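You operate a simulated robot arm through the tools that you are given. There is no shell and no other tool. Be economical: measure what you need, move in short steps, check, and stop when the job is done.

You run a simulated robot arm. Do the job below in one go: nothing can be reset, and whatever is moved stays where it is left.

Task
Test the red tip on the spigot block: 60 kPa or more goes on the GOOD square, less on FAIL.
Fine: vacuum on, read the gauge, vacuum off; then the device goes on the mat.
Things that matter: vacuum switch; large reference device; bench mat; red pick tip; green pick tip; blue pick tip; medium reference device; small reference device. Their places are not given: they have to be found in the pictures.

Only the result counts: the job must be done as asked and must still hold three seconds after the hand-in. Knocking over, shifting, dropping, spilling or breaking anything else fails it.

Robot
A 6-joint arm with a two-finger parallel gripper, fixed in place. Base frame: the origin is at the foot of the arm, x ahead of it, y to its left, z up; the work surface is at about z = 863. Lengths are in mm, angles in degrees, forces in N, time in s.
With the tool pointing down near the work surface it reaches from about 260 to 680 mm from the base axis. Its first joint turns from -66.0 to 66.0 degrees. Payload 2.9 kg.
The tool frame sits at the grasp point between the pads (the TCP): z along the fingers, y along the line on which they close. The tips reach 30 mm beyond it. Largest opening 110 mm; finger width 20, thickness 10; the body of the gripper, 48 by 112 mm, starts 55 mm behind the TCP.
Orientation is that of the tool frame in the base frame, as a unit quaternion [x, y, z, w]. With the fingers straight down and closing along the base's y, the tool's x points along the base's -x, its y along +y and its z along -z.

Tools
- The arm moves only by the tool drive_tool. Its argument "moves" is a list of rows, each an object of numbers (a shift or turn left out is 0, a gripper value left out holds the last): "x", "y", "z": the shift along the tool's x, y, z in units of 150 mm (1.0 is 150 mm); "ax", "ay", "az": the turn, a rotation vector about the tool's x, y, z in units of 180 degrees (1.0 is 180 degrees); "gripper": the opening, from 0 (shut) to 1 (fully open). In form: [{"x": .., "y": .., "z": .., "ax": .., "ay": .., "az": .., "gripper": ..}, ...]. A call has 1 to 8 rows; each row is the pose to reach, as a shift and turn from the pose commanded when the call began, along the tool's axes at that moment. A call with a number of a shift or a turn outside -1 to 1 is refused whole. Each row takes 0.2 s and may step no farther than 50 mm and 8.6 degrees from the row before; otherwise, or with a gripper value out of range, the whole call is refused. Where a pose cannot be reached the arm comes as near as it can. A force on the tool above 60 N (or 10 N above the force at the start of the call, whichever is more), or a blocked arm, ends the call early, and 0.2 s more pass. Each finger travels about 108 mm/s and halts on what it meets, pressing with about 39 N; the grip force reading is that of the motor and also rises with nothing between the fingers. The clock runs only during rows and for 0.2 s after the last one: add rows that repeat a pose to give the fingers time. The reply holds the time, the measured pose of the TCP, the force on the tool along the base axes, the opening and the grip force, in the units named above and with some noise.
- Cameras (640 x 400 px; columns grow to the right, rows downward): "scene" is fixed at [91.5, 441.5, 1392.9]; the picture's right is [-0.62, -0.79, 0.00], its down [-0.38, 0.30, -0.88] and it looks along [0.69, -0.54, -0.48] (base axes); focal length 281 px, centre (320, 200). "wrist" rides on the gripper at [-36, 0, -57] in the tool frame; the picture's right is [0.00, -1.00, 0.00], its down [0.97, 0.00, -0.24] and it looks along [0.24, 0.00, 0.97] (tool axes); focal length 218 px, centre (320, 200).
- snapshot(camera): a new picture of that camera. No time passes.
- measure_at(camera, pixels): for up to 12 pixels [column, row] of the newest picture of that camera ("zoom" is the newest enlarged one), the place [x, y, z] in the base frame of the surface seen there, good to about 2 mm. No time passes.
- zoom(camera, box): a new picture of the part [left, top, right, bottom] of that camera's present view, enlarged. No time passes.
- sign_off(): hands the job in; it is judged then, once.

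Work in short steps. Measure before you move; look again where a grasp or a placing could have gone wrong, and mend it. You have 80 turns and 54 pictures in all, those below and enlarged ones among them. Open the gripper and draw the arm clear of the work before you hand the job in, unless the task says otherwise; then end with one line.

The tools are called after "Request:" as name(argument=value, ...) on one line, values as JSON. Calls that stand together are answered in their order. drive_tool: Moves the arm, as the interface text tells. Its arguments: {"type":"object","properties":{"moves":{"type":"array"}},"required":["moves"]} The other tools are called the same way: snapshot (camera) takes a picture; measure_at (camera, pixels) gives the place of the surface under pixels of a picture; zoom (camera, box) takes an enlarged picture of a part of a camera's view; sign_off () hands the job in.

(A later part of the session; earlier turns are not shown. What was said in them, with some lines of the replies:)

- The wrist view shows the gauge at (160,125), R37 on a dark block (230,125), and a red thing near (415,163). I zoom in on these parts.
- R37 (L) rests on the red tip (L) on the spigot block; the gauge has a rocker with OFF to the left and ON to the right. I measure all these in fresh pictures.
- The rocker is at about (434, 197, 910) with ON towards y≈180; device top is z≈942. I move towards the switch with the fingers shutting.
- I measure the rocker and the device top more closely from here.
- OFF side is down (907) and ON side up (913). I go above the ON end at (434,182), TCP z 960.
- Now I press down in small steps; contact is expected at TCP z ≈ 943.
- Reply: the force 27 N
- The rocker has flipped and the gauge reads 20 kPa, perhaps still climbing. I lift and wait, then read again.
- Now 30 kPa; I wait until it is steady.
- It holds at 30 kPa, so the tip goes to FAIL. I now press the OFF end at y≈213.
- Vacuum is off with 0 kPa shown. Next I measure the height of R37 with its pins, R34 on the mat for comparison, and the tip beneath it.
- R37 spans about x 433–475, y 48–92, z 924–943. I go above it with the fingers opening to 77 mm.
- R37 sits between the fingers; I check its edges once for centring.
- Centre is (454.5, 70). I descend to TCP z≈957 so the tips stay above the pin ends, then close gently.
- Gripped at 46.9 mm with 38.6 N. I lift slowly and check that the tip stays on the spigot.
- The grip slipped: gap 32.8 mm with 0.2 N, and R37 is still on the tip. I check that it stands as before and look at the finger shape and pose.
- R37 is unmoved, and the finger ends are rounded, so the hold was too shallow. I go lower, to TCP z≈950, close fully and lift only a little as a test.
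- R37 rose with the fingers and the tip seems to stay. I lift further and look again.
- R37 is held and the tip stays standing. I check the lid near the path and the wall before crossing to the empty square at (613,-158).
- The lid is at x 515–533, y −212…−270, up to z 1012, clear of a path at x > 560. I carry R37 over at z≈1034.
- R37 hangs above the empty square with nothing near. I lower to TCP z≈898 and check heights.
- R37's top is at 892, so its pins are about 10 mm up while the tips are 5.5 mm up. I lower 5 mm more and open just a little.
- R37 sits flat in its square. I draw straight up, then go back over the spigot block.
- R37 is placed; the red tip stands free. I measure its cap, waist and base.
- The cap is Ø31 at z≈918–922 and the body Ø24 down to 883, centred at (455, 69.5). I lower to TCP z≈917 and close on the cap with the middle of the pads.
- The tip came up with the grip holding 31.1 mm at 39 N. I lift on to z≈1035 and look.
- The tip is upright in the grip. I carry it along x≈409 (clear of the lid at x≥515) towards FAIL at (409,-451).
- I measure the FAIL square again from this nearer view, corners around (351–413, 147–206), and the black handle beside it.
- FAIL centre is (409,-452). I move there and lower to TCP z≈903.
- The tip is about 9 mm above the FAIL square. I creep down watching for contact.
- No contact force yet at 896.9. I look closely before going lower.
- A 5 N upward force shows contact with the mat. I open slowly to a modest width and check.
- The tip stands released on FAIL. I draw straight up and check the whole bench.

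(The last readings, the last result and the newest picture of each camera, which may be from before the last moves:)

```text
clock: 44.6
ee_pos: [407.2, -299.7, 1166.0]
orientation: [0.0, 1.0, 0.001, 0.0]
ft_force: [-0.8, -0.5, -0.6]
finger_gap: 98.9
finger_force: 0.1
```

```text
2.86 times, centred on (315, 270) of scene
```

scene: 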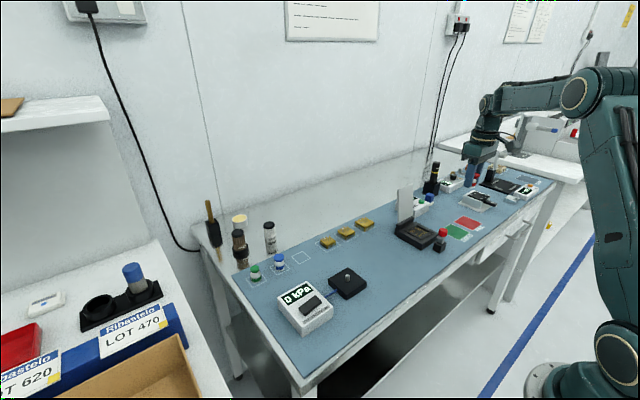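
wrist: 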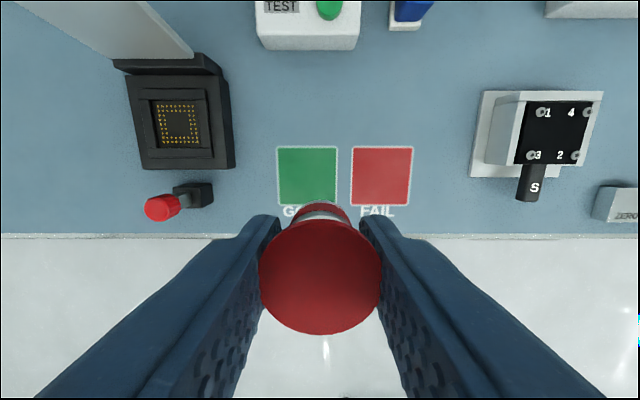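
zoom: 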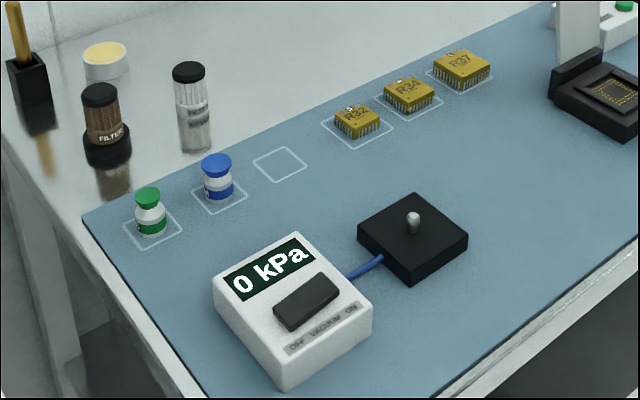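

The red tip stands on FAIL, R37 is on the mat, the gauge shows 0 kPa with the switch off, and everything else is in place. I hand in.

Request:
sign_off()

```text
The job is handed in.
```

The red tip read a steady 30 kPa, under the 60 kPa limit, so it is standing on the FAIL square; the vacuum is off and device R37 is on the mat in its outlined square. My first grip on R37 was too shallow and slipped off, leaving it in place; the second held. I set R37 down with a drop of about 5 mm, and it landed flat.
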